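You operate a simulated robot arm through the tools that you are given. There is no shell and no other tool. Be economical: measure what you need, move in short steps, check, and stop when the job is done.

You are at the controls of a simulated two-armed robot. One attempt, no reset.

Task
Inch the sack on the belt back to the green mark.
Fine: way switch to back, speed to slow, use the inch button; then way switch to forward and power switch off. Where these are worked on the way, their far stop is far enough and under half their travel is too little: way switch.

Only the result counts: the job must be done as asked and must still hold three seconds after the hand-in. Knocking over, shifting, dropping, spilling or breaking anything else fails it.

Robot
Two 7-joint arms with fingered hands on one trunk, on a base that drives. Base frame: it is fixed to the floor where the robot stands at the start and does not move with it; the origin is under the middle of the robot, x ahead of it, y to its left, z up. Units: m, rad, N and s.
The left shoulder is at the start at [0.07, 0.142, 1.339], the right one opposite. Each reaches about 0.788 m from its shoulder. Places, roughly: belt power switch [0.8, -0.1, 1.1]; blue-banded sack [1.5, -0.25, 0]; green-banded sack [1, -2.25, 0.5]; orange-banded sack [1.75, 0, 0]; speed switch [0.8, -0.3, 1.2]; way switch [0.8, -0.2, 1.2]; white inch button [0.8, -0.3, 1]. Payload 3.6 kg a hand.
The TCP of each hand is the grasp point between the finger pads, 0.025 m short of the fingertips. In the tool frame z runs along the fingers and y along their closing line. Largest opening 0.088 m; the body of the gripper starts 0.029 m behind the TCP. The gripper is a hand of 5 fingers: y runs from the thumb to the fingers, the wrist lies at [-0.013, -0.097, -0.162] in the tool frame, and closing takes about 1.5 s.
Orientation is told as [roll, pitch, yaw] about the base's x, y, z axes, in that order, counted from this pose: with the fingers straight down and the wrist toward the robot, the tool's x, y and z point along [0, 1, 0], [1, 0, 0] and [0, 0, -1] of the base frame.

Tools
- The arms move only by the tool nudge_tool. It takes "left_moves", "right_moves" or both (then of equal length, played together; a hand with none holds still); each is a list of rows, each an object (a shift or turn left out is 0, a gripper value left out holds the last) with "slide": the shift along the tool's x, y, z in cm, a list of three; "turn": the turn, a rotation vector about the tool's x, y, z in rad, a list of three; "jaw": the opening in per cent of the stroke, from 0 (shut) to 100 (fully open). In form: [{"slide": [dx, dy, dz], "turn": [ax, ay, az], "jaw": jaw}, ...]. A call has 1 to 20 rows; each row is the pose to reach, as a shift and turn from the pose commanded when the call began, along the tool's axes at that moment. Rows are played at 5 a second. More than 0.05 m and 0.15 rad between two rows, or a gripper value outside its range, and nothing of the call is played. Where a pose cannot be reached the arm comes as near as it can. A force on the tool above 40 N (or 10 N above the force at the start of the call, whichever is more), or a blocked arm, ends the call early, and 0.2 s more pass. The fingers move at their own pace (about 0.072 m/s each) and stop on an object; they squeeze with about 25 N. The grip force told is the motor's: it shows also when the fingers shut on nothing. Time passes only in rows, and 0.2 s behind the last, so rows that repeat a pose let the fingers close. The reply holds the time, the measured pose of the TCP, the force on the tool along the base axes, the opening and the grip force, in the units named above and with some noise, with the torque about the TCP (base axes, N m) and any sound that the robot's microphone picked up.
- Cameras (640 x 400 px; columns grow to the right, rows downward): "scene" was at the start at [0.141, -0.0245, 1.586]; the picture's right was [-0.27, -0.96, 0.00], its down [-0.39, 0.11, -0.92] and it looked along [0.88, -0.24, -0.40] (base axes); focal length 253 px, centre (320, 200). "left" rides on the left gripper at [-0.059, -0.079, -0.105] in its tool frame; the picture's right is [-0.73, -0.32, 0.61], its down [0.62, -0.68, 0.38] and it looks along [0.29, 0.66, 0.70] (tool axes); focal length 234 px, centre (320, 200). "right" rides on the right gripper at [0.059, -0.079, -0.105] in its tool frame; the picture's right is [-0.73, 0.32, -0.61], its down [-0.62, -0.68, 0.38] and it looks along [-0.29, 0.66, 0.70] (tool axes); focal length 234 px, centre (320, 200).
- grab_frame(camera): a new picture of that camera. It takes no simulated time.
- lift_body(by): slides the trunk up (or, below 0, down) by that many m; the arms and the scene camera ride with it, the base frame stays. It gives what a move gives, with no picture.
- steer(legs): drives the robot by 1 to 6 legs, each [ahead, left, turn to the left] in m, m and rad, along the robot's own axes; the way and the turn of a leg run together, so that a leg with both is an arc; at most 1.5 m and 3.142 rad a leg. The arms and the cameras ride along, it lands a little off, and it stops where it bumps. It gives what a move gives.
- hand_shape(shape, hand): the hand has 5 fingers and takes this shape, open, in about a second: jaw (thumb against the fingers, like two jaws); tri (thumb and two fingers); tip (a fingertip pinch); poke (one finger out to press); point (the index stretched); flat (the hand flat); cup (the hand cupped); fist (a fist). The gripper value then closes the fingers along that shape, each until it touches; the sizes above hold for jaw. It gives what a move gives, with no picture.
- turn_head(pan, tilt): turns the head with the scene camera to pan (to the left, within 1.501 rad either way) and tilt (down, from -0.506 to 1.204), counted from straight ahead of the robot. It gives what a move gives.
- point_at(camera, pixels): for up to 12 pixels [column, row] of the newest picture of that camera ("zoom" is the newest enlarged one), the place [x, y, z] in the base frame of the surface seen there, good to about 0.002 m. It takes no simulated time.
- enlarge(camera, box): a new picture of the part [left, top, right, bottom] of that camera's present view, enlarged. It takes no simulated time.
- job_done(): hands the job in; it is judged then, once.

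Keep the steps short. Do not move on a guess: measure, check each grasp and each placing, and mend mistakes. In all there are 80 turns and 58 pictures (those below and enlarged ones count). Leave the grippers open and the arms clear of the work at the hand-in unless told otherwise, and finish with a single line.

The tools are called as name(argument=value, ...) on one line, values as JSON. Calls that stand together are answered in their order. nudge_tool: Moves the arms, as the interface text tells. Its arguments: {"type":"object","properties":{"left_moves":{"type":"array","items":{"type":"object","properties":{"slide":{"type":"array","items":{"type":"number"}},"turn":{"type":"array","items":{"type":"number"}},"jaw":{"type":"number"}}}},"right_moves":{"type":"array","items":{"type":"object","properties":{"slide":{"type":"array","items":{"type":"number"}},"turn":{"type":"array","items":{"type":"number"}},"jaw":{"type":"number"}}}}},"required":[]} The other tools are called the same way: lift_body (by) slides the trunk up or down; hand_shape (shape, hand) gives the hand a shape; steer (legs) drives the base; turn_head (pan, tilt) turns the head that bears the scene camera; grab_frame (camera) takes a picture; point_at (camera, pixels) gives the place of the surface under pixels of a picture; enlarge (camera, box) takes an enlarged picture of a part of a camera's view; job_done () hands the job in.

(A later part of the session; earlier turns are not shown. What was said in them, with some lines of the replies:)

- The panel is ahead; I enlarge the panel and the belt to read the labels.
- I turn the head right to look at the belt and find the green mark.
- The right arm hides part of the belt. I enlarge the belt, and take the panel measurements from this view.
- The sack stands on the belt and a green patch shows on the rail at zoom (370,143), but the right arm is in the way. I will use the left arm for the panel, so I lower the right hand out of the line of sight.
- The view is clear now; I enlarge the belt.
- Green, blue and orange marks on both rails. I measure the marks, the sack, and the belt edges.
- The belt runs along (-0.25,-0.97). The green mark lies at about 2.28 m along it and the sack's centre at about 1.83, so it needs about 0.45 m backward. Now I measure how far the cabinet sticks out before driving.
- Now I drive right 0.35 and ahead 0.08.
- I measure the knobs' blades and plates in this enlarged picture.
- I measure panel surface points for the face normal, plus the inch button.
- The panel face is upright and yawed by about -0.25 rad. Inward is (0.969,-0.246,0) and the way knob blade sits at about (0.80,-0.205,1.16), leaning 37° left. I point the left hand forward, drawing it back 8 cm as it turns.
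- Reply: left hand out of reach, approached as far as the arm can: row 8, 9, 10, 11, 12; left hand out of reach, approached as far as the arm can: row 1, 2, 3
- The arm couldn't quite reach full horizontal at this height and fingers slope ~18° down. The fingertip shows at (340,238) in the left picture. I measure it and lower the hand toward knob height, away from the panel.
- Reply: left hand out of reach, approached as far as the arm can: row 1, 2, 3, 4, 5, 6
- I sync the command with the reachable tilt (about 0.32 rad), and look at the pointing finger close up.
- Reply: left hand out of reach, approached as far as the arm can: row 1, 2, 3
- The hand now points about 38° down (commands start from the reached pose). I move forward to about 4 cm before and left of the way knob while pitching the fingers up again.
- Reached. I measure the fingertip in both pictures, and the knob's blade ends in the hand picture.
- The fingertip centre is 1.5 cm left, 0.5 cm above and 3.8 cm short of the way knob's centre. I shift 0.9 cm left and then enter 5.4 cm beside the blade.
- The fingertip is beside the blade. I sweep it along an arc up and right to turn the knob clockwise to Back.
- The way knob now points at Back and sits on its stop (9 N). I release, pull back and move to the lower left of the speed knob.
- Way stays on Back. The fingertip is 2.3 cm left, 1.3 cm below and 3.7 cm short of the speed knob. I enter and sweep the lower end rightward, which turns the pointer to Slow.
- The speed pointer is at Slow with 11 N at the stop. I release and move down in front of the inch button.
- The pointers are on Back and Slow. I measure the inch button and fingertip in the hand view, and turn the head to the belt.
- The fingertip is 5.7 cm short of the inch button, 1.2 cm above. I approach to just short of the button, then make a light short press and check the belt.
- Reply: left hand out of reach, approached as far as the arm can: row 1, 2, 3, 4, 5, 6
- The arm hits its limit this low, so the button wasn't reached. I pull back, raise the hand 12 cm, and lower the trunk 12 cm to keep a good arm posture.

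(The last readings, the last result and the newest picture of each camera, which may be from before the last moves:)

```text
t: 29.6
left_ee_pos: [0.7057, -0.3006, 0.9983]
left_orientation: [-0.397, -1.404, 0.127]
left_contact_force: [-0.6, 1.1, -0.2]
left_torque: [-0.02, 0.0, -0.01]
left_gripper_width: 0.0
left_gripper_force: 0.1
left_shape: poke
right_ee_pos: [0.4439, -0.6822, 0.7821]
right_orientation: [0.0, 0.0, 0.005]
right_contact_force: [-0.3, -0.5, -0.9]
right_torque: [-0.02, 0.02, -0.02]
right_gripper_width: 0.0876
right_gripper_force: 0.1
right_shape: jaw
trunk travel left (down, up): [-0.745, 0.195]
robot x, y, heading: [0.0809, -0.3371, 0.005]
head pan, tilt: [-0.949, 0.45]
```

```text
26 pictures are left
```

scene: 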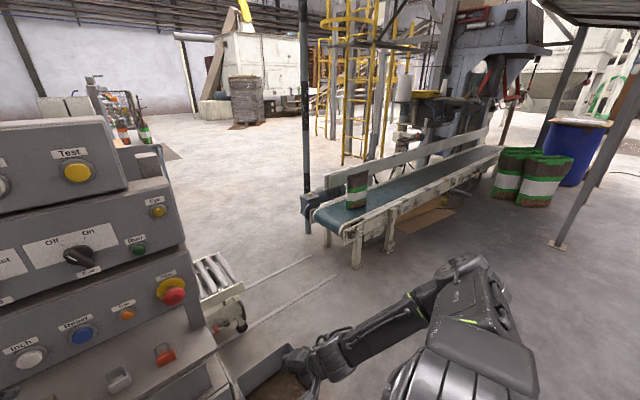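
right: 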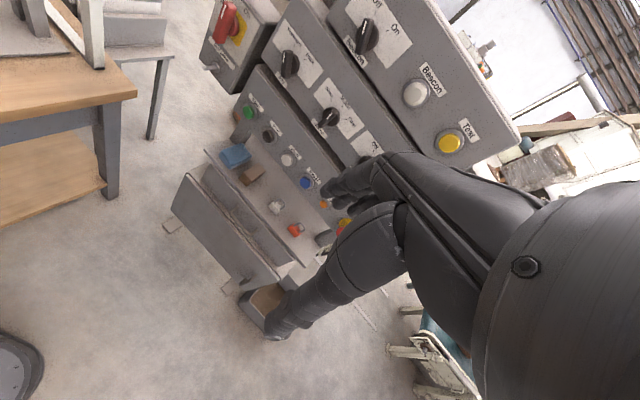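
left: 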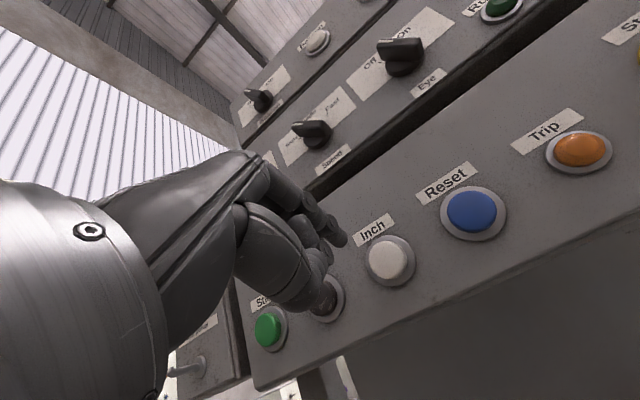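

Now 6.3 cm from the button, 1.1 cm high, 0.4 cm left. I approach to about 1 cm before it.

nudge_tool(left_moves=[{"slide": [-0.33, -0.8, 2]}, {"slide": [-0.28, -0.6, 4]}, {"slide": [-0.235, -0.34, 5.12]}, {"slide": [-0.235, -0.34, 5.12]}])

enlarge(camera="scene", box=[310, 140, 438, 220])

enlarge(camera="left", box=[280, 190, 440, 290])

```text
t: 30.6
left_ee_pos: [0.7525, -0.3171, 0.9879]
left_orientation: [-0.397, -1.405, 0.128]
left_contact_force: [-0.3, -0.3, -0.7]
left_torque: [0.0, 0.01, 0.02]
left_gripper_width: 0.0
left_gripper_force: 0.2
left_shape: poke
right_ee_pos: [0.4431, -0.6799, 0.7838]
right_orientation: [-0.001, 0.001, 0.007]
right_contact_force: [0.6, 0.6, 0.2]
right_torque: [-0.04, -0.02, 0.0]
right_gripper_width: 0.0876
right_gripper_force: 0.1
right_shape: jaw
trunk travel left (down, up): [-0.745, 0.195]
robot x, y, heading: [0.0801, -0.3358, 0.007]
head pan, tilt: [-0.949, 0.45]
```

```text
5.00 times, centred on (374, 180) of scene
```

zoom: 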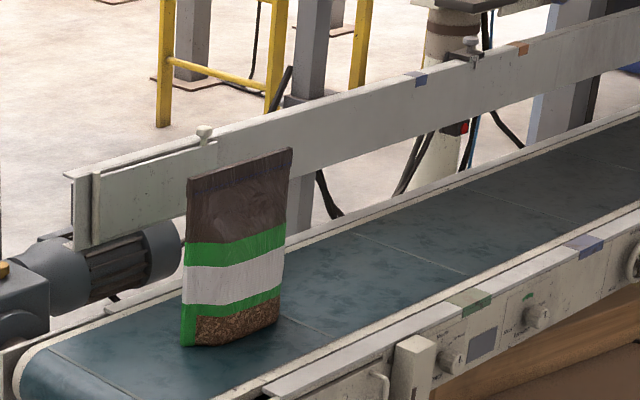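

```text
4.00 times, centred on (360, 240) of left
```

zoom: 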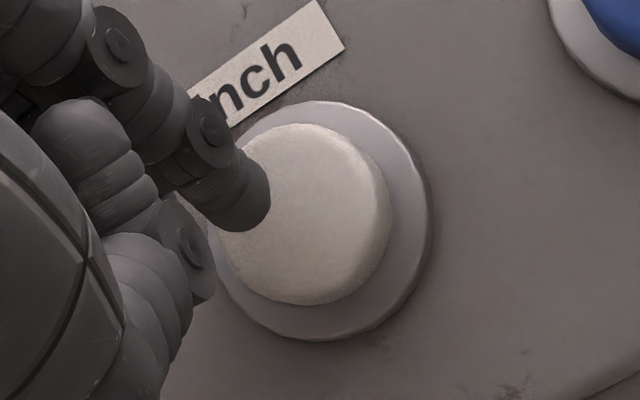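

Fingertip is in front of the button. First short press.

nudge_tool(left_moves=[{"slide": [0.02, 0.15, 0.99]}, {"slide": [0.03, 0.25, 1.58]}, {"slide": [0.03, 0.25, 1.58]}, {"slide": [0, 0, 0]}])

enlarge(camera="scene", box=[310, 140, 438, 220])

```text
t: 31.6
left_ee_pos: [0.7526, -0.3145, 0.988]
left_orientation: [-0.399, -1.407, 0.129]
left_contact_force: [0.0, -0.1, -0.5]
left_torque: [0.05, -0.02, 0.0]
left_gripper_width: 0.0
left_gripper_force: 0.1
left_shape: poke
right_ee_pos: [0.4438, -0.6811, 0.7823]
right_orientation: [0.0, 0.0, 0.006]
right_contact_force: [0.7, 0.1, 0.4]
right_torque: [-0.04, 0.01, 0.01]
right_gripper_width: 0.0879
right_gripper_force: 0.0
right_shape: jaw
trunk travel left (down, up): [-0.745, 0.195]
robot x, y, heading: [0.0818, -0.3363, 0.006]
head pan, tilt: [-0.949, 0.45]
heard: click
```

```text
5.00 times, centred on (374, 180) of scene
```

zoom: 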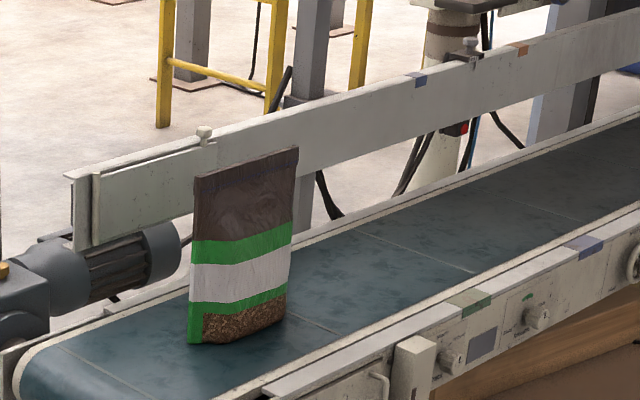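

It clicked and the sack moved back a little. I measure its new place, and the green mark and sack foot in this view.

point_at(camera="zoom", pixels=[[190, 341], [204, 341], [283, 316], [243, 280], [197, 185], [296, 155], [468, 298], [452, 306], [486, 291], [585, 243]])

```text
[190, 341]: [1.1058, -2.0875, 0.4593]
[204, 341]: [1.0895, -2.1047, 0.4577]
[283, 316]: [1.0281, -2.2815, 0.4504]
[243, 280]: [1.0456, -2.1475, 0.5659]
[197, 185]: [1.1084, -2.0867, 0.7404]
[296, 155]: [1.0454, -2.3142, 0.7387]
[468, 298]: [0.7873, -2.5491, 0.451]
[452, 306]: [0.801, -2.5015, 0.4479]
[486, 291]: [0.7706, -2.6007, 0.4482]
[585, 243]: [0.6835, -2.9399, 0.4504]
```

It moved about 1.8 cm; 0.41 m still to go. I try a 2 s hold to learn whether it runs while held.

nudge_tool(left_moves=[{"slide": [0.02, 0.15, 0.99]}, {"slide": [0.03, 0.25, 1.58]}, {"slide": [0.03, 0.25, 1.58]}, {"slide": [0.03, 0.25, 1.58]}, {"slide": [0.03, 0.25, 1.58]}, {"slide": [0.03, 0.25, 1.58]}, {"slide": [0.03, 0.25, 1.58]}, {"slide": [0.03, 0.25, 1.58]}, {"slide": [0.03, 0.25, 1.58]}, {"slide": [0.03, 0.25, 1.58]}, {"slide": [0, 0, 0]}])

enlarge(camera="scene", box=[310, 140, 438, 220])

```text
t: 34.0
left_ee_pos: [0.7536, -0.3136, 0.9876]
left_orientation: [-0.399, -1.405, 0.129]
left_contact_force: [0.4, -0.5, 0.3]
left_torque: [0.01, 0.0, 0.01]
left_gripper_width: 0.0002
left_gripper_force: 0.0
left_shape: poke
right_ee_pos: [0.4442, -0.6809, 0.7833]
right_orientation: [-0.002, 0.001, 0.007]
right_contact_force: [0.0, 0.5, -0.3]
right_torque: [-0.02, 0.03, 0.03]
right_gripper_width: 0.0878
right_gripper_force: 0.0
right_shape: jaw
trunk travel left (down, up): [-0.745, 0.195]
robot x, y, heading: [0.0817, -0.3401, 0.005]
head pan, tilt: [-0.949, 0.45]
heard: click
```

```text
5.00 times, centred on (374, 180) of scene
```

zoom: 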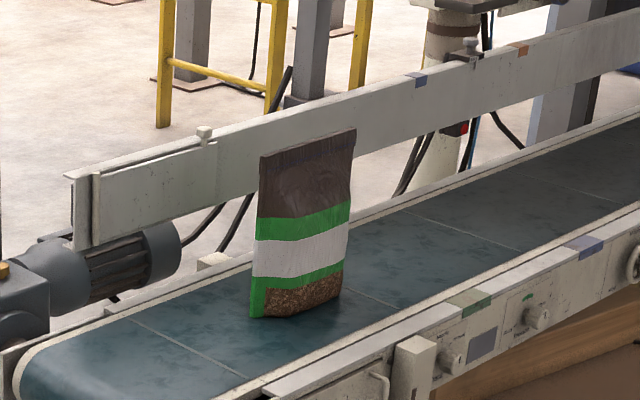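

It runs while held. I measure the new place.

point_at(camera="zoom", pixels=[[252, 314], [266, 316], [340, 290], [262, 163], [353, 136], [300, 260]])

```text
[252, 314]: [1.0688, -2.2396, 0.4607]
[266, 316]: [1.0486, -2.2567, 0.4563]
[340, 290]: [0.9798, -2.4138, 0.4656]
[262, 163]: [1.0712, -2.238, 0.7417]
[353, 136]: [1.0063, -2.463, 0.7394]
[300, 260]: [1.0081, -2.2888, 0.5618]
```

Centre at 2.014; 0.258 to go at about 2 cm per hold row. I hold for 12 rows (about 0.21 m) and re-measure.

nudge_tool(left_moves=[{"slide": [0.02, 0.15, 0.99]}, {"slide": [0.03, 0.25, 1.58]}, {"slide": [0.03, 0.25, 1.58]}, {"slide": [0.03, 0.25, 1.58]}, {"slide": [0.03, 0.25, 1.58]}, {"slide": [0.03, 0.25, 1.58]}, {"slide": [0.03, 0.25, 1.58]}, {"slide": [0.03, 0.25, 1.58]}, {"slide": [0.03, 0.25, 1.58]}, {"slide": [0.03, 0.25, 1.58]}, {"slide": [0.03, 0.25, 1.58]}, {"slide": [0.03, 0.25, 1.58]}, {"slide": [0.03, 0.25, 1.58]}, {"slide": [0, 0, 0]}])

enlarge(camera="scene", box=[326, 140, 454, 220])

```text
t: 37.0
left_ee_pos: [0.7526, -0.3157, 0.9868]
left_orientation: [-0.402, -1.403, 0.134]
left_contact_force: [-0.1, -0.1, -0.4]
left_torque: [-0.02, 0.01, -0.02]
left_gripper_width: 0.0003
left_gripper_force: 0.1
left_shape: poke
right_ee_pos: [0.4437, -0.6808, 0.7824]
right_orientation: [-0.001, 0.001, 0.008]
right_contact_force: [-0.8, 0.3, 0.0]
right_torque: [0.01, 0.03, 0.0]
right_gripper_width: 0.0875
right_gripper_force: 0.0
right_shape: jaw
trunk travel left (down, up): [-0.745, 0.195]
robot x, y, heading: [0.0784, -0.3389, 0.005]
head pan, tilt: [-0.949, 0.45]
heard: click
```

```text
5.00 times, centred on (390, 180) of scene
```

zoom: 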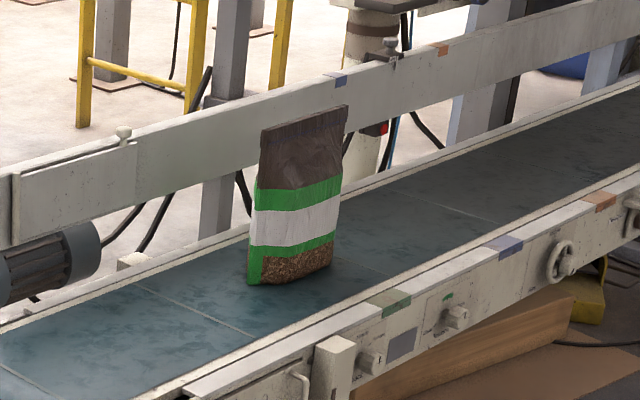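

I measure the sack and the green mark again.

point_at(camera="zoom", pixels=[[249, 281], [263, 284], [330, 262], [262, 134], [345, 109], [369, 305], [409, 292], [388, 299], [388, 318], [487, 249], [523, 237], [297, 230]])

```text
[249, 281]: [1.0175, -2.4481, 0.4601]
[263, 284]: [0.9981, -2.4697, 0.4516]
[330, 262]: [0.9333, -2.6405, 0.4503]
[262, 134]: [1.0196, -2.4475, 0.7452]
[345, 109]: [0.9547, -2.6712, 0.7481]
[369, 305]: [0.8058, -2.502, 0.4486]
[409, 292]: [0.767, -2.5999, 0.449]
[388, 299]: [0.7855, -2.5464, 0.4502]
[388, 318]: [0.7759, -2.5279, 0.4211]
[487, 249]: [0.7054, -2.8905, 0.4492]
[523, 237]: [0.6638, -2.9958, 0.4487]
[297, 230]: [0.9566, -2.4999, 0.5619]
```

Sack centre 2.229, mark 2.271: 4.2 cm left. Three hold rows give about 3.8 cm.

nudge_tool(left_moves=[{"slide": [0.02, 0.15, 0.99]}, {"slide": [0.03, 0.25, 1.58]}, {"slide": [0.03, 0.25, 1.58]}, {"slide": [0.03, 0.25, 1.58]}, {"slide": [0, 0, 0]}])

enlarge(camera="scene", box=[326, 140, 454, 220])

```text
t: 38.2
left_ee_pos: [0.7514, -0.3165, 0.9871]
left_orientation: [-0.403, -1.405, 0.132]
left_contact_force: [0.8, 0.2, 0.7]
left_torque: [0.04, -0.04, 0.0]
left_gripper_width: 0.0
left_gripper_force: 0.1
left_shape: poke
right_ee_pos: [0.4442, -0.6814, 0.783]
right_orientation: [-0.001, 0.001, 0.008]
right_contact_force: [0.0, 0.2, -0.8]
right_torque: [0.04, 0.0, -0.01]
right_gripper_width: 0.0878
right_gripper_force: 0.1
right_shape: jaw
trunk travel left (down, up): [-0.745, 0.195]
robot x, y, heading: [0.082, -0.3386, 0.002]
head pan, tilt: [-0.949, 0.45]
heard: click
```

```text
5.00 times, centred on (390, 180) of scene
```

zoom: 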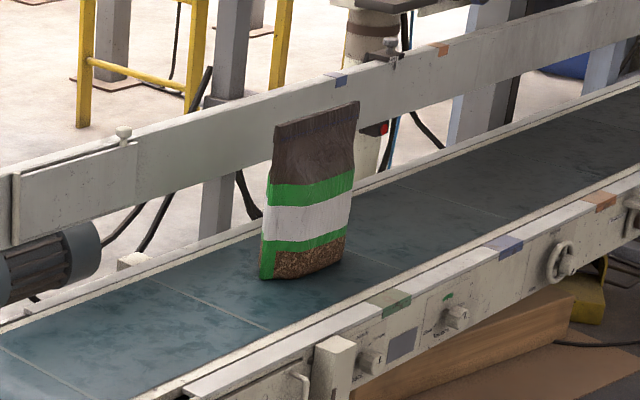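

point_at(camera="zoom", pixels=[[262, 276], [276, 279], [343, 257], [274, 132], [357, 106], [369, 305], [409, 292], [388, 299], [310, 225]])

turn_head(pan=0.05, tilt=0.6)

grab_frame(camera="scene")

```text
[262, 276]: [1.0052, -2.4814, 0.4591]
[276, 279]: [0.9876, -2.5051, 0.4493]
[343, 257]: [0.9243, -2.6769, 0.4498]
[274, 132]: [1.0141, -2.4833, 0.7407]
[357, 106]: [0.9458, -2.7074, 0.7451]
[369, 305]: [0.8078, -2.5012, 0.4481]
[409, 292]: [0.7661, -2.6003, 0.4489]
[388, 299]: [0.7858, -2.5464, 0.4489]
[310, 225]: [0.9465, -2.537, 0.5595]
```

```text
t: 39.5
left_ee_pos: [0.7518, -0.3169, 0.9872]
left_orientation: [-0.396, -1.406, 0.126]
left_contact_force: [-0.3, 0.0, 0.6]
left_torque: [0.03, 0.01, 0.02]
left_gripper_width: 0.0
left_gripper_force: 0.1
left_shape: poke
right_ee_pos: [0.4429, -0.6817, 0.7835]
right_orientation: [0.0, 0.0, 0.007]
right_contact_force: [-0.7, 1.5, 0.0]
right_torque: [0.01, -0.01, 0.03]
right_gripper_width: 0.0879
right_gripper_force: 0.0
right_shape: jaw
trunk travel left (down, up): [-0.745, 0.195]
robot x, y, heading: [0.0819, -0.3349, 0.006]
head pan, tilt: [0.051, 0.6]
```

```text
19 pictures are left
```

scene: 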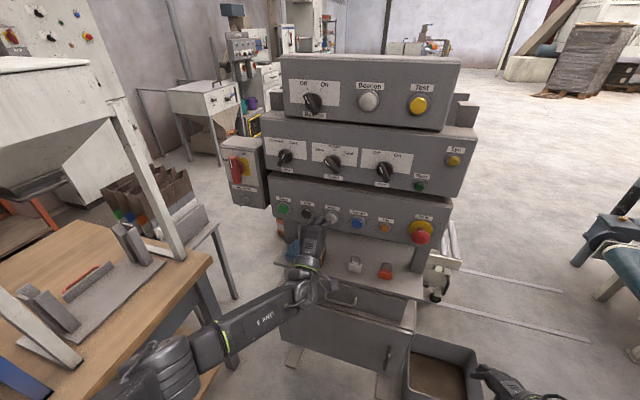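

Sack centre 2.265 vs mark 2.271: on the mark. Next I pull the finger back, raise the trunk again and go to the way switch.

nudge_tool(left_moves=[{"slide": [-0.04, -0.3, -2]}, {"slide": [-0.08, -0.61, -3.95]}, {"slide": [-0.08, -0.61, -3.95]}])

lift_body(by=0.13)

```text
t: 40.3
left_ee_pos: [0.7137, -0.3065, 0.9855]
left_orientation: [-0.393, -1.404, 0.125]
left_contact_force: [-0.9, 0.2, 0.5]
left_torque: [-0.01, -0.01, 0.02]
left_gripper_width: 0.0
left_gripper_force: 0.0
left_shape: poke
right_ee_pos: [0.4446, -0.6808, 0.7817]
right_orientation: [0.0, 0.0, 0.007]
right_contact_force: [-0.4, 0.4, -0.4]
right_torque: [-0.01, 0.0, -0.03]
right_gripper_width: 0.0878
right_gripper_force: 0.1
right_shape: jaw
trunk travel left (down, up): [-0.745, 0.195]
robot x, y, heading: [0.0881, -0.3385, 0.005]
head pan, tilt: [0.051, 0.6]
```

```text
t: 41.9
left_ee_pos: [0.713, -0.3058, 1.1168]
left_orientation: [-0.396, -1.405, 0.126]
left_contact_force: [0.1, -0.1, 0.9]
left_torque: [0.0, 0.01, -0.02]
left_gripper_width: 0.0
left_gripper_force: 0.0
left_shape: poke
right_ee_pos: [0.445, -0.6803, 0.9137]
right_orientation: [0.0, -0.001, 0.006]
right_contact_force: [0.4, -1.2, 0.9]
right_torque: [0.0, -0.01, 0.0]
right_gripper_width: 0.0875
right_gripper_force: 0.0
right_shape: jaw
trunk travel left (down, up): [-0.875, 0.065]
robot x, y, heading: [0.0814, -0.3418, 0.003]
head pan, tilt: [0.051, 0.6]
```

I move 15.5 cm left and 4.2 cm up to stand left of the way knob's lower end.

nudge_tool(left_moves=[{"slide": [3.8, 1.1, -1.3]}, {"slide": [7.6, 2.3, -1.5]}, {"slide": [11.4, 3.7, -1.5]}, {"slide": [15.18, 5.07, -1.2]}, {"slide": [15.18, 5.07, -1.09]}])

enlarge(camera="scene", box=[232, 170, 360, 250])

```text
t: 43.1
left_ee_pos: [0.7499, -0.1544, 1.1573]
left_orientation: [-0.395, -1.406, 0.124]
left_contact_force: [0.9, 0.1, -1.2]
left_torque: [0.0, -0.01, -0.01]
left_gripper_width: 0.0
left_gripper_force: 0.0
left_shape: poke
right_ee_pos: [0.4445, -0.6811, 0.912]
right_orientation: [0.001, 0.0, 0.007]
right_contact_force: [0.6, -0.1, -0.8]
right_torque: [0.02, 0.04, -0.01]
right_gripper_width: 0.0876
right_gripper_force: 0.0
right_shape: jaw
trunk travel left (down, up): [-0.875, 0.065]
robot x, y, heading: [0.0856, -0.3387, 0.002]
head pan, tilt: [0.051, 0.6]
```

```text
5.00 times, centred on (296, 210) of scene
```

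zoom: 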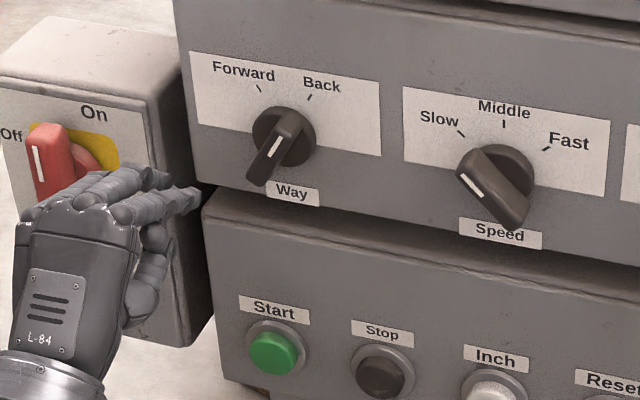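

Placed right. I enter beside the blade's lower end and sweep it right/down, turning the pointer back to Forward.

nudge_tool(left_moves=[{"slide": [0.05, 0.42, 2.7]}, {"slide": [0.105, 0.84, 5.43]}, {"slide": [-0.54, 0.92, 5.43]}, {"slide": [-0.76, 0.34, 5.52]}, {"slide": [-1.13, -0.13, 5.6]}, {"slide": [-1.54, -0.41, 5.66]}, {"slide": [-2.0, -0.57, 5.69]}, {"slide": [-2.7, -0.6, 5.71]}, {"slide": [-2.7, -0.6, 5.71]}])

enlarge(camera="scene", box=[232, 170, 360, 250])

```text
t: 45.1
left_ee_pos: [0.7996, -0.1914, 1.1432]
left_orientation: [-0.417, -1.403, 0.151]
left_contact_force: [0.1, 14.2, -2.2]
left_torque: [0.0, -0.03, 0.01]
left_gripper_width: 0.0
left_gripper_force: 0.1
left_shape: poke
right_ee_pos: [0.4452, -0.6781, 0.9137]
right_orientation: [-0.004, 0.0, 0.007]
right_contact_force: [-0.3, 0.5, -0.1]
right_torque: [0.0, -0.02, -0.01]
right_gripper_width: 0.0877
right_gripper_force: 0.0
right_shape: jaw
trunk travel left (down, up): [-0.875, 0.065]
robot x, y, heading: [0.0806, -0.3362, 0.009]
head pan, tilt: [0.051, 0.6]
```

```text
5.00 times, centred on (296, 210) of scene
```

zoom: 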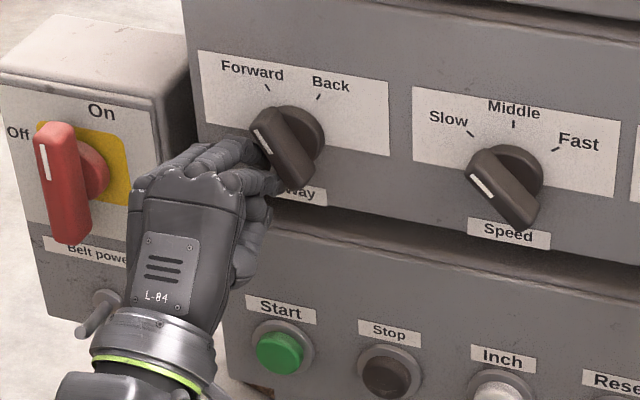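

Way switch is back at Forward (14 N on its stop). I retract and look at the power switch.

nudge_tool(left_moves=[{"slide": [1.2, 0.06, -0.03]}, {"slide": [1.14, -0.4, -2.99]}, {"slide": [1.09, -0.9, -6.0]}, {"slide": [1.0, -3.5, -8.5]}, {"slide": [1.0, -6.0, -10.5]}, {"slide": [1.0, -6.0, -10.5]}])

enlarge(camera="scene", box=[216, 160, 296, 210])

```text
t: 46.5
left_ee_pos: [0.6904, -0.1626, 1.103]
left_orientation: [-0.395, -1.404, 0.126]
left_contact_force: [-0.1, 0.5, 0.7]
left_torque: [0.01, 0.0, 0.0]
left_gripper_width: 0.0002
left_gripper_force: 0.1
left_shape: poke
right_ee_pos: [0.4443, -0.6813, 0.9132]
right_orientation: [0.0, -0.001, 0.007]
right_contact_force: [0.6, 0.1, 0.3]
right_torque: [-0.01, 0.01, 0.02]
right_gripper_width: 0.0878
right_gripper_force: 0.1
right_shape: jaw
trunk travel left (down, up): [-0.875, 0.065]
robot x, y, heading: [0.0806, -0.3366, 0.004]
head pan, tilt: [0.051, 0.6]
```

```text
8.00 times, centred on (256, 185) of scene
```

zoom: 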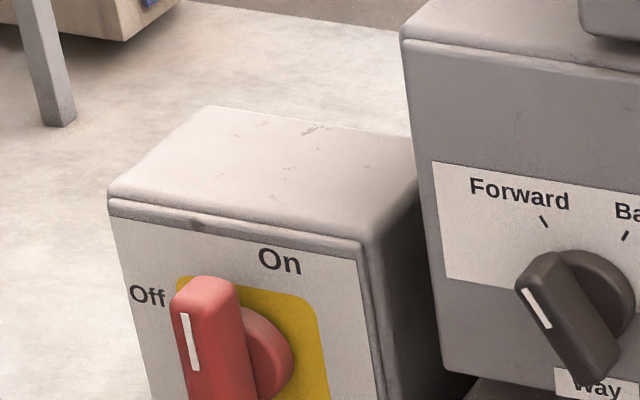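

enlarge(camera="scene", box=[208, 170, 304, 230])

```text
6.67 times, centred on (256, 200) of scene
```

zoom: 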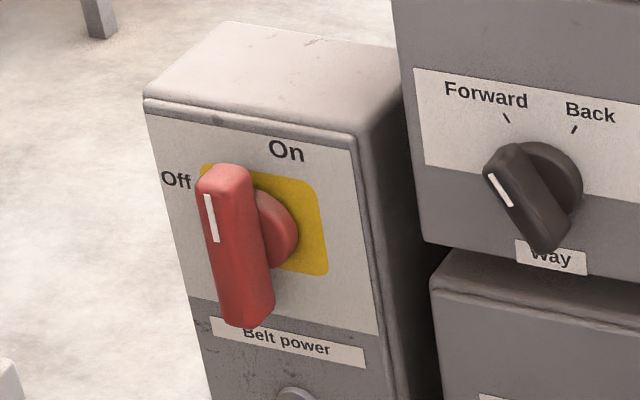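

I measure the red lever, its disc, and the box face.

point_at(camera="zoom", pixels=[[222, 185], [245, 300], [232, 240], [225, 168], [248, 318], [285, 225], [315, 230], [300, 275], [320, 160], [360, 310], [180, 150], [178, 180]])

```text
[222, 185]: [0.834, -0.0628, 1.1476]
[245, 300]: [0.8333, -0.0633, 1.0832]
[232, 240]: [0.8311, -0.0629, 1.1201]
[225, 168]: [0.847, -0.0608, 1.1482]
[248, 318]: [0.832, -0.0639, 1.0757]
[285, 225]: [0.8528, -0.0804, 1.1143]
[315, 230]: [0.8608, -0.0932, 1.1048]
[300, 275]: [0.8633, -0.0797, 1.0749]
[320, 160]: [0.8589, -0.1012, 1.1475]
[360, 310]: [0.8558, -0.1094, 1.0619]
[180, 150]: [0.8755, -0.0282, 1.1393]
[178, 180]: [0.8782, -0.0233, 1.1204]
```

The lever is 7 cm long, centred at (0.832,-0.063,1.113). I check the cable gland below it, and where the hand is.

enlarge(camera="scene", box=[208, 180, 320, 250])

```text
5.71 times, centred on (264, 215) of scene
```

zoom: 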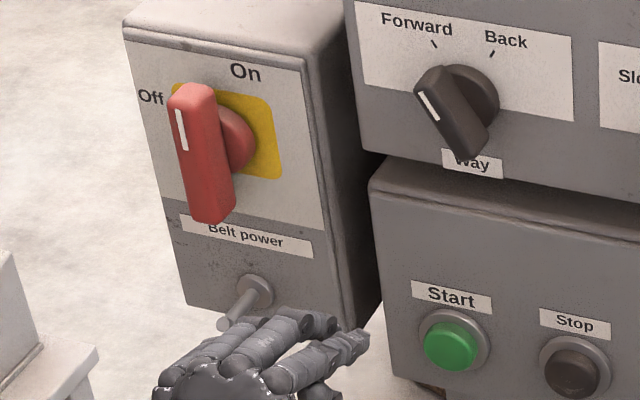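

point_at(camera="zoom", pixels=[[228, 318], [245, 295], [225, 328], [268, 290], [350, 340], [362, 335], [290, 380], [310, 325]])

```text
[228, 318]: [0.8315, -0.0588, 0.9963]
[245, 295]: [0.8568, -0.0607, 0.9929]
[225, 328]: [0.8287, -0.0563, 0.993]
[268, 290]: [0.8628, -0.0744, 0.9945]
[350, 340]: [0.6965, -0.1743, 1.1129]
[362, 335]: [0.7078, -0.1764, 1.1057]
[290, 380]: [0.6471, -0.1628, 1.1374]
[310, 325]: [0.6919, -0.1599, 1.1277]
```

The gland is well below. Because the middle finger sits above-left of the index, I will push the lever's top end from the right to the left. I move the fingertip to the upper right of the lever, 4 cm short.

nudge_tool(left_moves=[{"slide": [2.9, 2.3, 0]}, {"slide": [5.8, 4.0, 0.5]}, {"slide": [8.7, 4.8, 1.5]}, {"slide": [11.6, 5.35, 3]}, {"slide": [11.6, 5.35, 4.2]}, {"slide": [11.6, 5.35, 4.2]}])

enlarge(camera="scene", box=[192, 150, 304, 220])

grab_frame(camera="left")

```text
t: 47.9
left_ee_pos: [0.7523, -0.0635, 1.1413]
left_orientation: [-0.395, -1.407, 0.126]
left_contact_force: [0.3, 0.0, 0.1]
left_torque: [-0.04, -0.02, 0.02]
left_gripper_width: 0.0
left_gripper_force: 0.2
left_shape: poke
left hand out of reach, approached as far as the arm can: row 4, 5, 6
right_ee_pos: [0.4434, -0.6808, 0.9121]
right_orientation: [0.0, -0.002, 0.008]
right_contact_force: [-0.2, 0.1, -1.3]
right_torque: [0.01, -0.05, -0.01]
right_gripper_width: 0.0877
right_gripper_force: 0.0
right_shape: jaw
trunk travel left (down, up): [-0.875, 0.065]
robot x, y, heading: [0.0802, -0.3409, 0.002]
head pan, tilt: [0.051, 0.6]
```

```text
5.71 times, centred on (248, 185) of scene
```

zoom: 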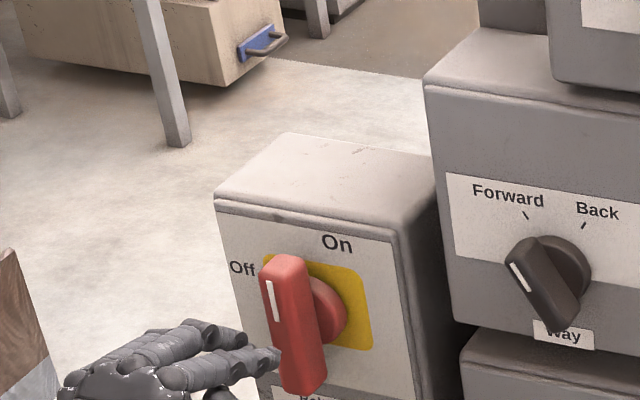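

```text
12 pictures are left
```

left: 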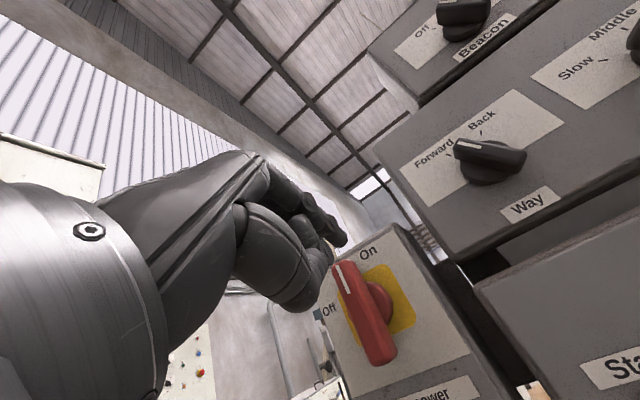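

Placement is nearly right, but the arm is at its limit going left. I look at the surroundings on the left before shifting the base left about 0.12 m.

turn_head(pan=0.6, tilt=0.75)

grab_frame(camera="scene")

```text
t: 48.8
left_ee_pos: [0.7509, -0.0645, 1.1418]
left_orientation: [-0.399, -1.404, 0.127]
left_contact_force: [0.4, -0.4, -0.4]
left_torque: [-0.02, -0.04, -0.03]
left_gripper_width: 0.0
left_gripper_force: 0.0
left_shape: poke
right_ee_pos: [0.4439, -0.6803, 0.9136]
right_orientation: [-0.001, -0.001, 0.007]
right_contact_force: [0.2, -0.4, -0.3]
right_torque: [-0.02, 0.02, 0.02]
right_gripper_width: 0.0882
right_gripper_force: 0.0
right_shape: jaw
trunk travel left (down, up): [-0.875, 0.065]
robot x, y, heading: [0.0806, -0.3383, 0.006]
head pan, tilt: [0.6, 0.75]
```

```text
11 pictures are left
```

scene: 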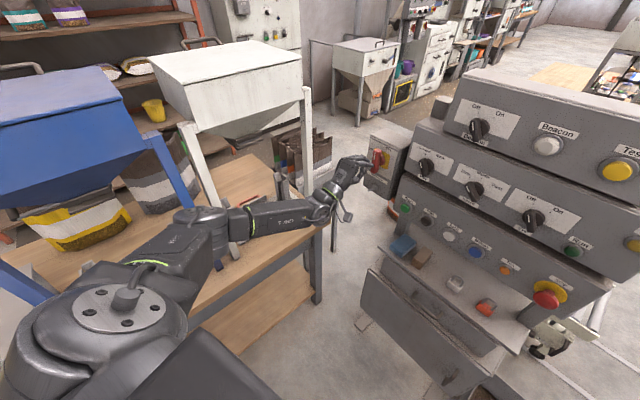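

I measure the elbow, the posts, and the table edge.

point_at(camera="scene", pixels=[[190, 215], [215, 235], [180, 255], [205, 180], [190, 150], [180, 185], [310, 130], [235, 258], [315, 235], [240, 350], [285, 215], [290, 285]])

```text
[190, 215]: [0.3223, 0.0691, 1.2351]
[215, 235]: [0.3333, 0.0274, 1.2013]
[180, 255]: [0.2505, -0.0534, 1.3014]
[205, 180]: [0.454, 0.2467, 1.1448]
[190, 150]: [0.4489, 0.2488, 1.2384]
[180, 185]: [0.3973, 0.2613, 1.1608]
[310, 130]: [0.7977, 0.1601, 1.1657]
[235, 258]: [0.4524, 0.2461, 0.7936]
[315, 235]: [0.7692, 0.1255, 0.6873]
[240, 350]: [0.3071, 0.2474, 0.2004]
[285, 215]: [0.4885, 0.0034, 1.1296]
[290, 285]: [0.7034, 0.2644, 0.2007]
```

The elbow has about 0.18 m to the post. I move the hand 10 cm right and drive the base 0.10 m left.

nudge_tool(left_moves=[{"slide": [-2, -0.3, -2]}, {"slide": [-6, -0.5, -2]}, {"slide": [-10, -0.9, -2]}, {"slide": [-10, -0.9, -2]}])

steer(legs=[[0, 0.1, 0]])

turn_head(pan=0.2, tilt=0.65)

grab_frame(camera="scene")

```text
t: 49.8
left_ee_pos: [0.7035, -0.1545, 1.1407]
left_orientation: [-0.401, -1.406, 0.13]
left_contact_force: [-0.2, -0.2, -0.1]
left_torque: [0.0, 0.03, 0.02]
left_gripper_width: 0.0003
left_gripper_force: 0.1
left_shape: poke
right_ee_pos: [0.4441, -0.6811, 0.9124]
right_orientation: [0.002, 0.001, 0.007]
right_contact_force: [0.0, 0.1, 0.5]
right_torque: [-0.01, -0.01, 0.0]
right_gripper_width: 0.0878
right_gripper_force: 0.0
right_shape: jaw
trunk travel left (down, up): [-0.875, 0.065]
robot x, y, heading: [0.0803, -0.3398, 0.005]
head pan, tilt: [0.6, 0.75]
```

```text
t: 51.0
left_ee_pos: [0.7044, -0.0549, 1.1415]
left_orientation: [-0.389, -1.407, 0.12]
left_contact_force: [0.5, 0.9, -0.3]
left_torque: [0.0, 0.03, 0.01]
left_gripper_width: 0.0
left_gripper_force: 0.0
left_shape: poke
right_ee_pos: [0.4432, -0.5811, 0.9117]
right_orientation: [0.002, 0.0, 0.005]
right_contact_force: [0.4, -0.7, 0.2]
right_torque: [0.02, -0.01, 0.01]
right_gripper_width: 0.0877
right_gripper_force: 0.1
right_shape: jaw
trunk travel left (down, up): [-0.875, 0.065]
robot x, y, heading: [0.0847, -0.2374, 0.006]
head pan, tilt: [0.6, 0.75]
```

```text
t: 51.9
left_ee_pos: [0.7038, -0.0531, 1.1407]
left_orientation: [-0.4, -1.404, 0.131]
left_contact_force: [-0.4, -0.3, -0.2]
left_torque: [0.01, -0.02, 0.02]
left_gripper_width: 0.0001
left_gripper_force: 0.1
left_shape: poke
right_ee_pos: [0.4442, -0.579, 0.9133]
right_orientation: [0.001, 0.003, 0.008]
right_contact_force: [-0.3, -0.7, -0.4]
right_torque: [0.02, -0.01, 0.0]
right_gripper_width: 0.0878
right_gripper_force: 0.0
right_shape: jaw
trunk travel left (down, up): [-0.875, 0.065]
robot x, y, heading: [0.0834, -0.239, 0.004]
head pan, tilt: [0.201, 0.649]
```

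```text
10 pictures are left
```

scene: 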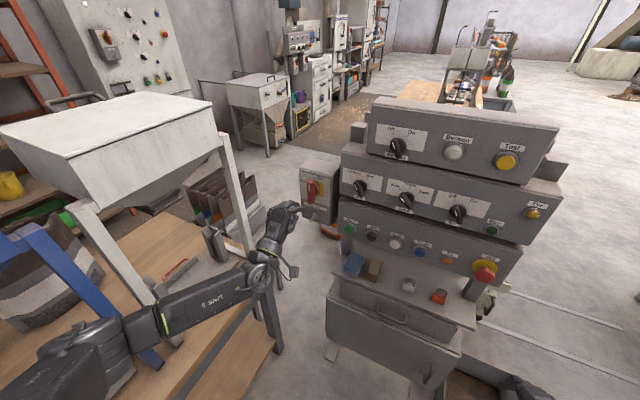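

Fingertip is now 10.6 cm short, 3.2 cm right, 2.6 cm above the lever centre. I approach to 3 cm before the lever.

nudge_tool(left_moves=[{"slide": [0.4, 0.6, 3]}, {"slide": [0.7, 1.1, 6]}, {"slide": [0.83, 1.41, 7.45]}, {"slide": [0.83, 1.41, 7.45]}])

enlarge(camera="scene", box=[240, 150, 368, 230])

```text
t: 52.9
left_ee_pos: [0.7807, -0.0647, 1.1442]
left_orientation: [-0.399, -1.406, 0.129]
left_contact_force: [0.1, -0.4, -0.4]
left_torque: [-0.04, -0.01, 0.03]
left_gripper_width: 0.0
left_gripper_force: 0.0
left_shape: poke
right_ee_pos: [0.4435, -0.5801, 0.9128]
right_orientation: [0.001, 0.0, 0.006]
right_contact_force: [0.2, -0.4, 0.0]
right_torque: [0.01, -0.03, -0.04]
right_gripper_width: 0.0875
right_gripper_force: 0.1
right_shape: jaw
trunk travel left (down, up): [-0.875, 0.065]
robot x, y, heading: [0.0784, -0.2382, 0.01]
head pan, tilt: [0.201, 0.649]
```

```text
5.00 times, centred on (304, 190) of scene
```

zoom: 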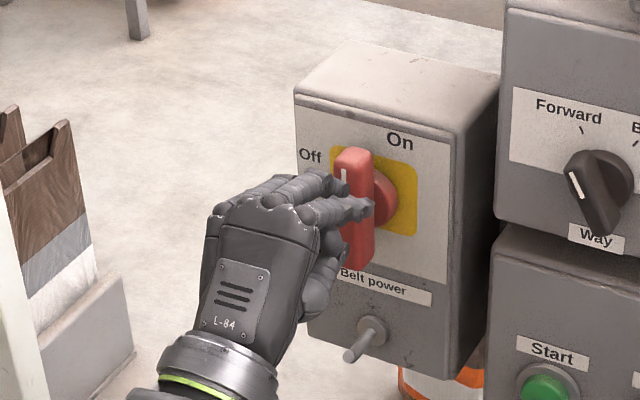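

Good position. I enter 4.2 cm to the right of the lever's top and sweep left and then down, turning it 90° to Off.

nudge_tool(left_moves=[{"slide": [0.04, 0.3, 2.1]}, {"slide": [0.08, 0.64, 4.15]}, {"slide": [0.88, 0.6, 4.14]}, {"slide": [1.5, 0.85, 4.1]}, {"slide": [2.05, 1.06, 4.05]}, {"slide": [2.7, 1.1, 4.03]}, {"slide": [3.35, 1.09, 4.02]}, {"slide": [4.0, 0.87, 4.04]}, {"slide": [4.49, 0.61, 4.07]}, {"slide": [5.0, 0.2, 4.13]}, {"slide": [5.44, -0.27, 4.19]}, {"slide": [5.78, -0.9, 4.28]}, {"slide": [5.78, -0.9, 4.28]}])

enlarge(camera="scene", box=[240, 150, 368, 230])

```text
t: 55.7
left_ee_pos: [0.8241, -0.0555, 1.1467]
left_orientation: [-0.39, -1.403, 0.119]
left_contact_force: [-0.1, 0.6, 0.1]
left_torque: [-0.03, -0.01, -0.01]
left_gripper_width: 0.0
left_gripper_force: 0.0
left_shape: poke
left hand out of reach, approached as far as the arm can: row 6, 7, 8, 9, 10, 11, 12, 13
right_ee_pos: [0.4447, -0.5796, 0.913]
right_orientation: [0.0, 0.0, 0.008]
right_contact_force: [0.2, -0.1, 0.0]
right_torque: [-0.01, -0.01, 0.01]
right_gripper_width: 0.0876
right_gripper_force: 0.2
right_shape: jaw
trunk travel left (down, up): [-0.875, 0.065]
robot x, y, heading: [0.0802, -0.2341, 0.009]
head pan, tilt: [0.201, 0.649]
```

```text
5.00 times, centred on (304, 190) of scene
```

zoom: 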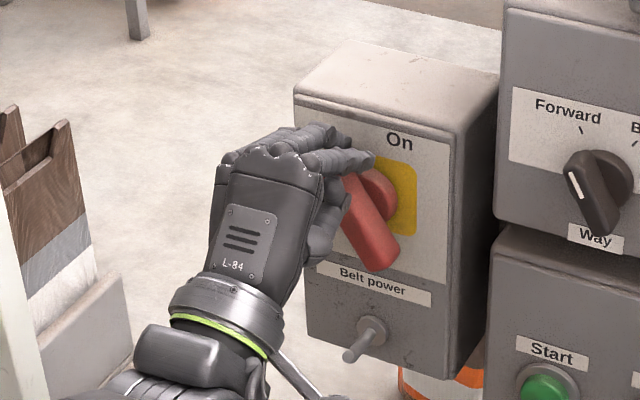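

The lever turned about a third, then the arm reached its limit. I yaw the hand 0.45 rad left about the TCP so the wrist sits further right, which frees reach and keeps pushing gently.

nudge_tool(left_moves=[{"turn": [0, 0.12, 0]}, {"turn": [0, 0.24, 0]}, {"turn": [0, 0.36, 0]}, {"turn": [0, 0.45, 0]}, {"turn": [0, 0.45, 0]}])

```text
t: 56.9
left_ee_pos: [0.824, -0.0562, 1.1455]
left_orientation: [0.053, -1.404, 0.127]
left_contact_force: [0.5, -0.2, 1.7]
left_torque: [-0.04, -0.02, 0.01]
left_gripper_width: 0.0
left_gripper_force: 0.1
left_shape: poke
right_ee_pos: [0.4433, -0.5789, 0.9127]
right_orientation: [0.0, 0.0, 0.007]
right_contact_force: [-0.1, 0.0, 0.8]
right_torque: [0.02, 0.03, -0.05]
right_gripper_width: 0.0877
right_gripper_force: 0.0
right_shape: jaw
trunk travel left (down, up): [-0.875, 0.065]
robot x, y, heading: [0.0843, -0.2394, 0.004]
head pan, tilt: [0.201, 0.649]
```

Reachable now. I continue the arc left and down.

nudge_tool(left_moves=[{"slide": [0.36, 0.12, 0.15]}, {"slide": [0.86, -0.04, 0.41]}, {"slide": [1.36, -0.35, 0.69]}, {"slide": [1.81, -0.72, 0.96]}, {"slide": [2.17, -1.23, 1.22]}, {"slide": [2.39, -1.71, 1.4]}, {"slide": [2.39, -1.71, 1.4]}])

enlarge(camera="scene", box=[240, 150, 368, 230])

```text
t: 58.5
left_ee_pos: [0.83, -0.0294, 1.1264]
left_orientation: [0.052, -1.404, 0.128]
left_contact_force: [-0.8, 0.0, 0.5]
left_torque: [-0.01, -0.02, -0.01]
left_gripper_width: 0.0
left_gripper_force: 0.1
left_shape: poke
right_ee_pos: [0.4426, -0.5809, 0.9118]
right_orientation: [0.0, -0.001, 0.007]
right_contact_force: [-0.4, -0.4, 0.0]
right_torque: [0.0, -0.01, -0.01]
right_gripper_width: 0.0877
right_gripper_force: 0.1
right_shape: jaw
trunk travel left (down, up): [-0.875, 0.065]
robot x, y, heading: [0.0795, -0.2385, 0.005]
head pan, tilt: [0.201, 0.649]
```

```text
5.00 times, centred on (304, 190) of scene
```

zoom: 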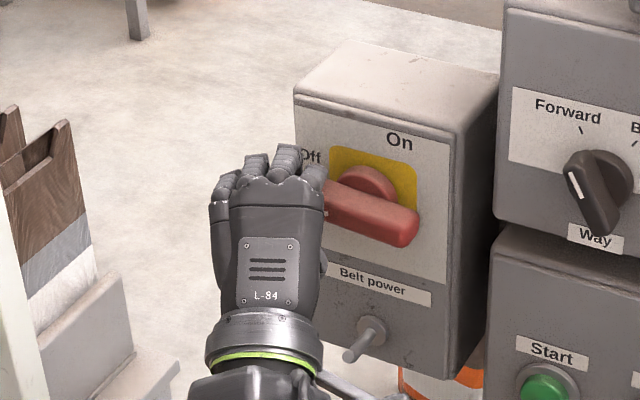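

The lever lies nearly horizontal on Off. No force is felt, so I press a little further down to make sure of the stop.

nudge_tool(left_moves=[{"slide": [0.1, -0.4, 0.1]}, {"slide": [0.15, -0.8, 0.2]}, {"slide": [0.15, -1.2, 0.25]}, {"slide": [0.15, -1.2, 0.25]}])

enlarge(camera="scene", box=[240, 150, 368, 230])

```text
t: 59.5
left_ee_pos: [0.8284, -0.03, 1.1183]
left_orientation: [0.047, -1.412, 0.132]
left_contact_force: [7.9, 2.3, 26.4]
left_torque: [0.08, -0.56, 0.03]
left_gripper_width: 0.0002
left_gripper_force: 0.1
left_shape: poke
right_ee_pos: [0.4416, -0.581, 0.9136]
right_orientation: [0.002, -0.004, 0.008]
right_contact_force: [-0.2, 0.5, 0.5]
right_torque: [-0.01, -0.03, 0.01]
right_gripper_width: 0.0878
right_gripper_force: 0.1
right_shape: jaw
trunk travel left (down, up): [-0.875, 0.065]
robot x, y, heading: [0.0797, -0.2386, 0.002]
head pan, tilt: [0.201, 0.649]
```

```text
5.00 times, centred on (304, 190) of scene
```

zoom: 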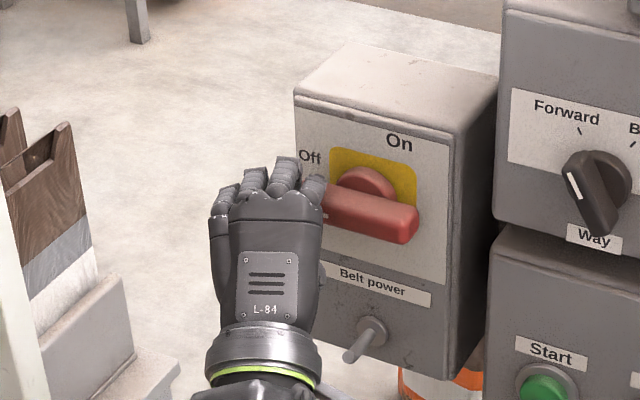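

It is on its stop (26 N). I lift off, withdraw the finger, then check everything.

nudge_tool(left_moves=[{"slide": [0.1, 0.8, 0]}, {"slide": [0.1, 1.0, -3]}, {"slide": [0.1, 1.0, -7]}, {"slide": [0, 0.5, -11]}, {"slide": [0, 0, -14]}, {"slide": [0, 0, -14]}])

enlarge(camera="scene", box=[270, 140, 526, 300])

turn_head(pan=-1.0, tilt=0.45)

enlarge(camera="scene", box=[330, 130, 458, 210])

```text
t: 60.9
left_ee_pos: [0.6946, -0.0543, 1.137]
left_orientation: [0.055, -1.402, 0.125]
left_contact_force: [0.1, -0.3, 0.1]
left_torque: [0.0, 0.02, 0.01]
left_gripper_width: 0.0
left_gripper_force: 0.1
left_shape: poke
right_ee_pos: [0.4443, -0.5801, 0.9121]
right_orientation: [0.001, -0.001, 0.007]
right_contact_force: [-0.3, -0.4, -0.7]
right_torque: [-0.04, 0.03, 0.0]
right_gripper_width: 0.0878
right_gripper_force: 0.1
right_shape: jaw
trunk travel left (down, up): [-0.875, 0.065]
robot x, y, heading: [0.0809, -0.2374, 0.006]
head pan, tilt: [0.201, 0.649]
```

```text
2.50 times, centred on (398, 220) of scene
```

zoom: 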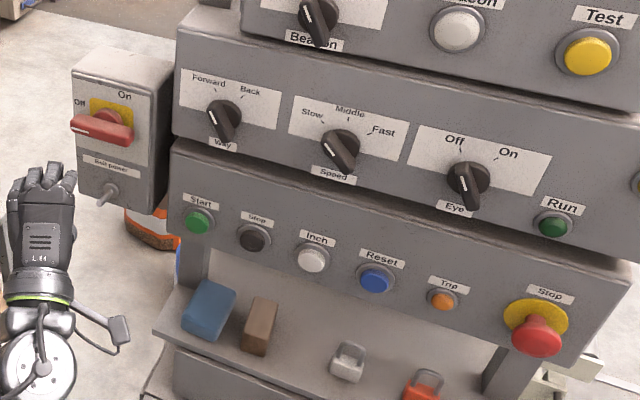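

```text
t: 62.3
left_ee_pos: [0.6951, -0.0545, 1.1388]
left_orientation: [0.051, -1.403, 0.129]
left_contact_force: [0.2, -0.2, 0.2]
left_torque: [0.05, 0.04, 0.0]
left_gripper_width: 0.0
left_gripper_force: 0.1
left_shape: poke
right_ee_pos: [0.4425, -0.5792, 0.9133]
right_orientation: [0.001, 0.001, 0.006]
right_contact_force: [0.0, -0.3, -0.4]
right_torque: [-0.03, -0.03, 0.0]
right_gripper_width: 0.0877
right_gripper_force: 0.1
right_shape: jaw
trunk travel left (down, up): [-0.875, 0.065]
robot x, y, heading: [0.0781, -0.237, 0.004]
head pan, tilt: [-1.0, 0.45]
```

```text
5.00 times, centred on (394, 170) of scene
```

zoom: 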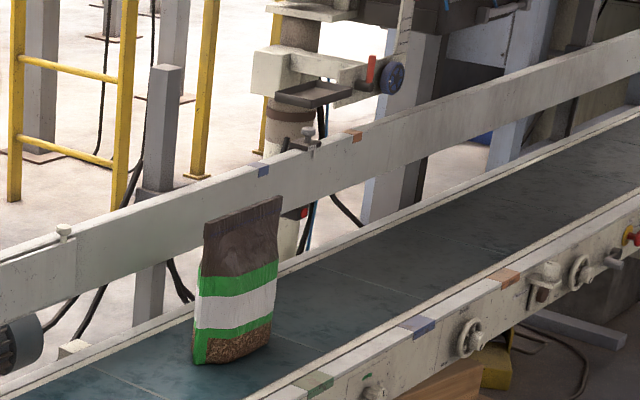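

Power is off, way is on Forward, speed on Slow, and the sack stands on the mark. I open the left hand again.

hand_shape(hand="left", shape="jaw")

point_at(camera="zoom", pixels=[[195, 361], [206, 362], [271, 338], [206, 225], [280, 199], [314, 382], [299, 388], [330, 377]])

```text
t: 63.2
left_ee_pos: [0.6937, -0.0545, 1.1376]
left_orientation: [0.052, -1.405, 0.127]
left_contact_force: [0.5, 0.1, -0.7]
left_torque: [-0.01, 0.0, 0.03]
left_gripper_width: 0.0878
left_gripper_force: 0.1
left_shape: jaw
right_ee_pos: [0.4435, -0.5803, 0.9125]
right_orientation: [0.001, -0.001, 0.008]
right_contact_force: [0.0, -0.5, 0.6]
right_torque: [-0.02, 0.0, -0.01]
right_gripper_width: 0.0877
right_gripper_force: 0.0
right_shape: jaw
trunk travel left (down, up): [-0.875, 0.065]
robot x, y, heading: [0.0815, -0.2395, 0.003]
head pan, tilt: [-1.0, 0.45]
```

```text
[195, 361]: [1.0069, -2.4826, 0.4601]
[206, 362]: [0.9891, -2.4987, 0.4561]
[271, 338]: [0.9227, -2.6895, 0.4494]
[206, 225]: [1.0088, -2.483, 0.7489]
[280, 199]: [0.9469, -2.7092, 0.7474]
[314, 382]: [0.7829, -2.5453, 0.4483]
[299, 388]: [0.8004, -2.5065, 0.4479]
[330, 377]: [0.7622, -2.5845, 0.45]
```

The sack's centre is at 2.266 and the mark at about 2.27, so it holds. I hand in.

job_done()

```text
The job is handed in.
```

The sack is back at the green mark, its centre about half a centimetre short; way is at forward, speed at slow, belt power is off, and both hands are open and clear.
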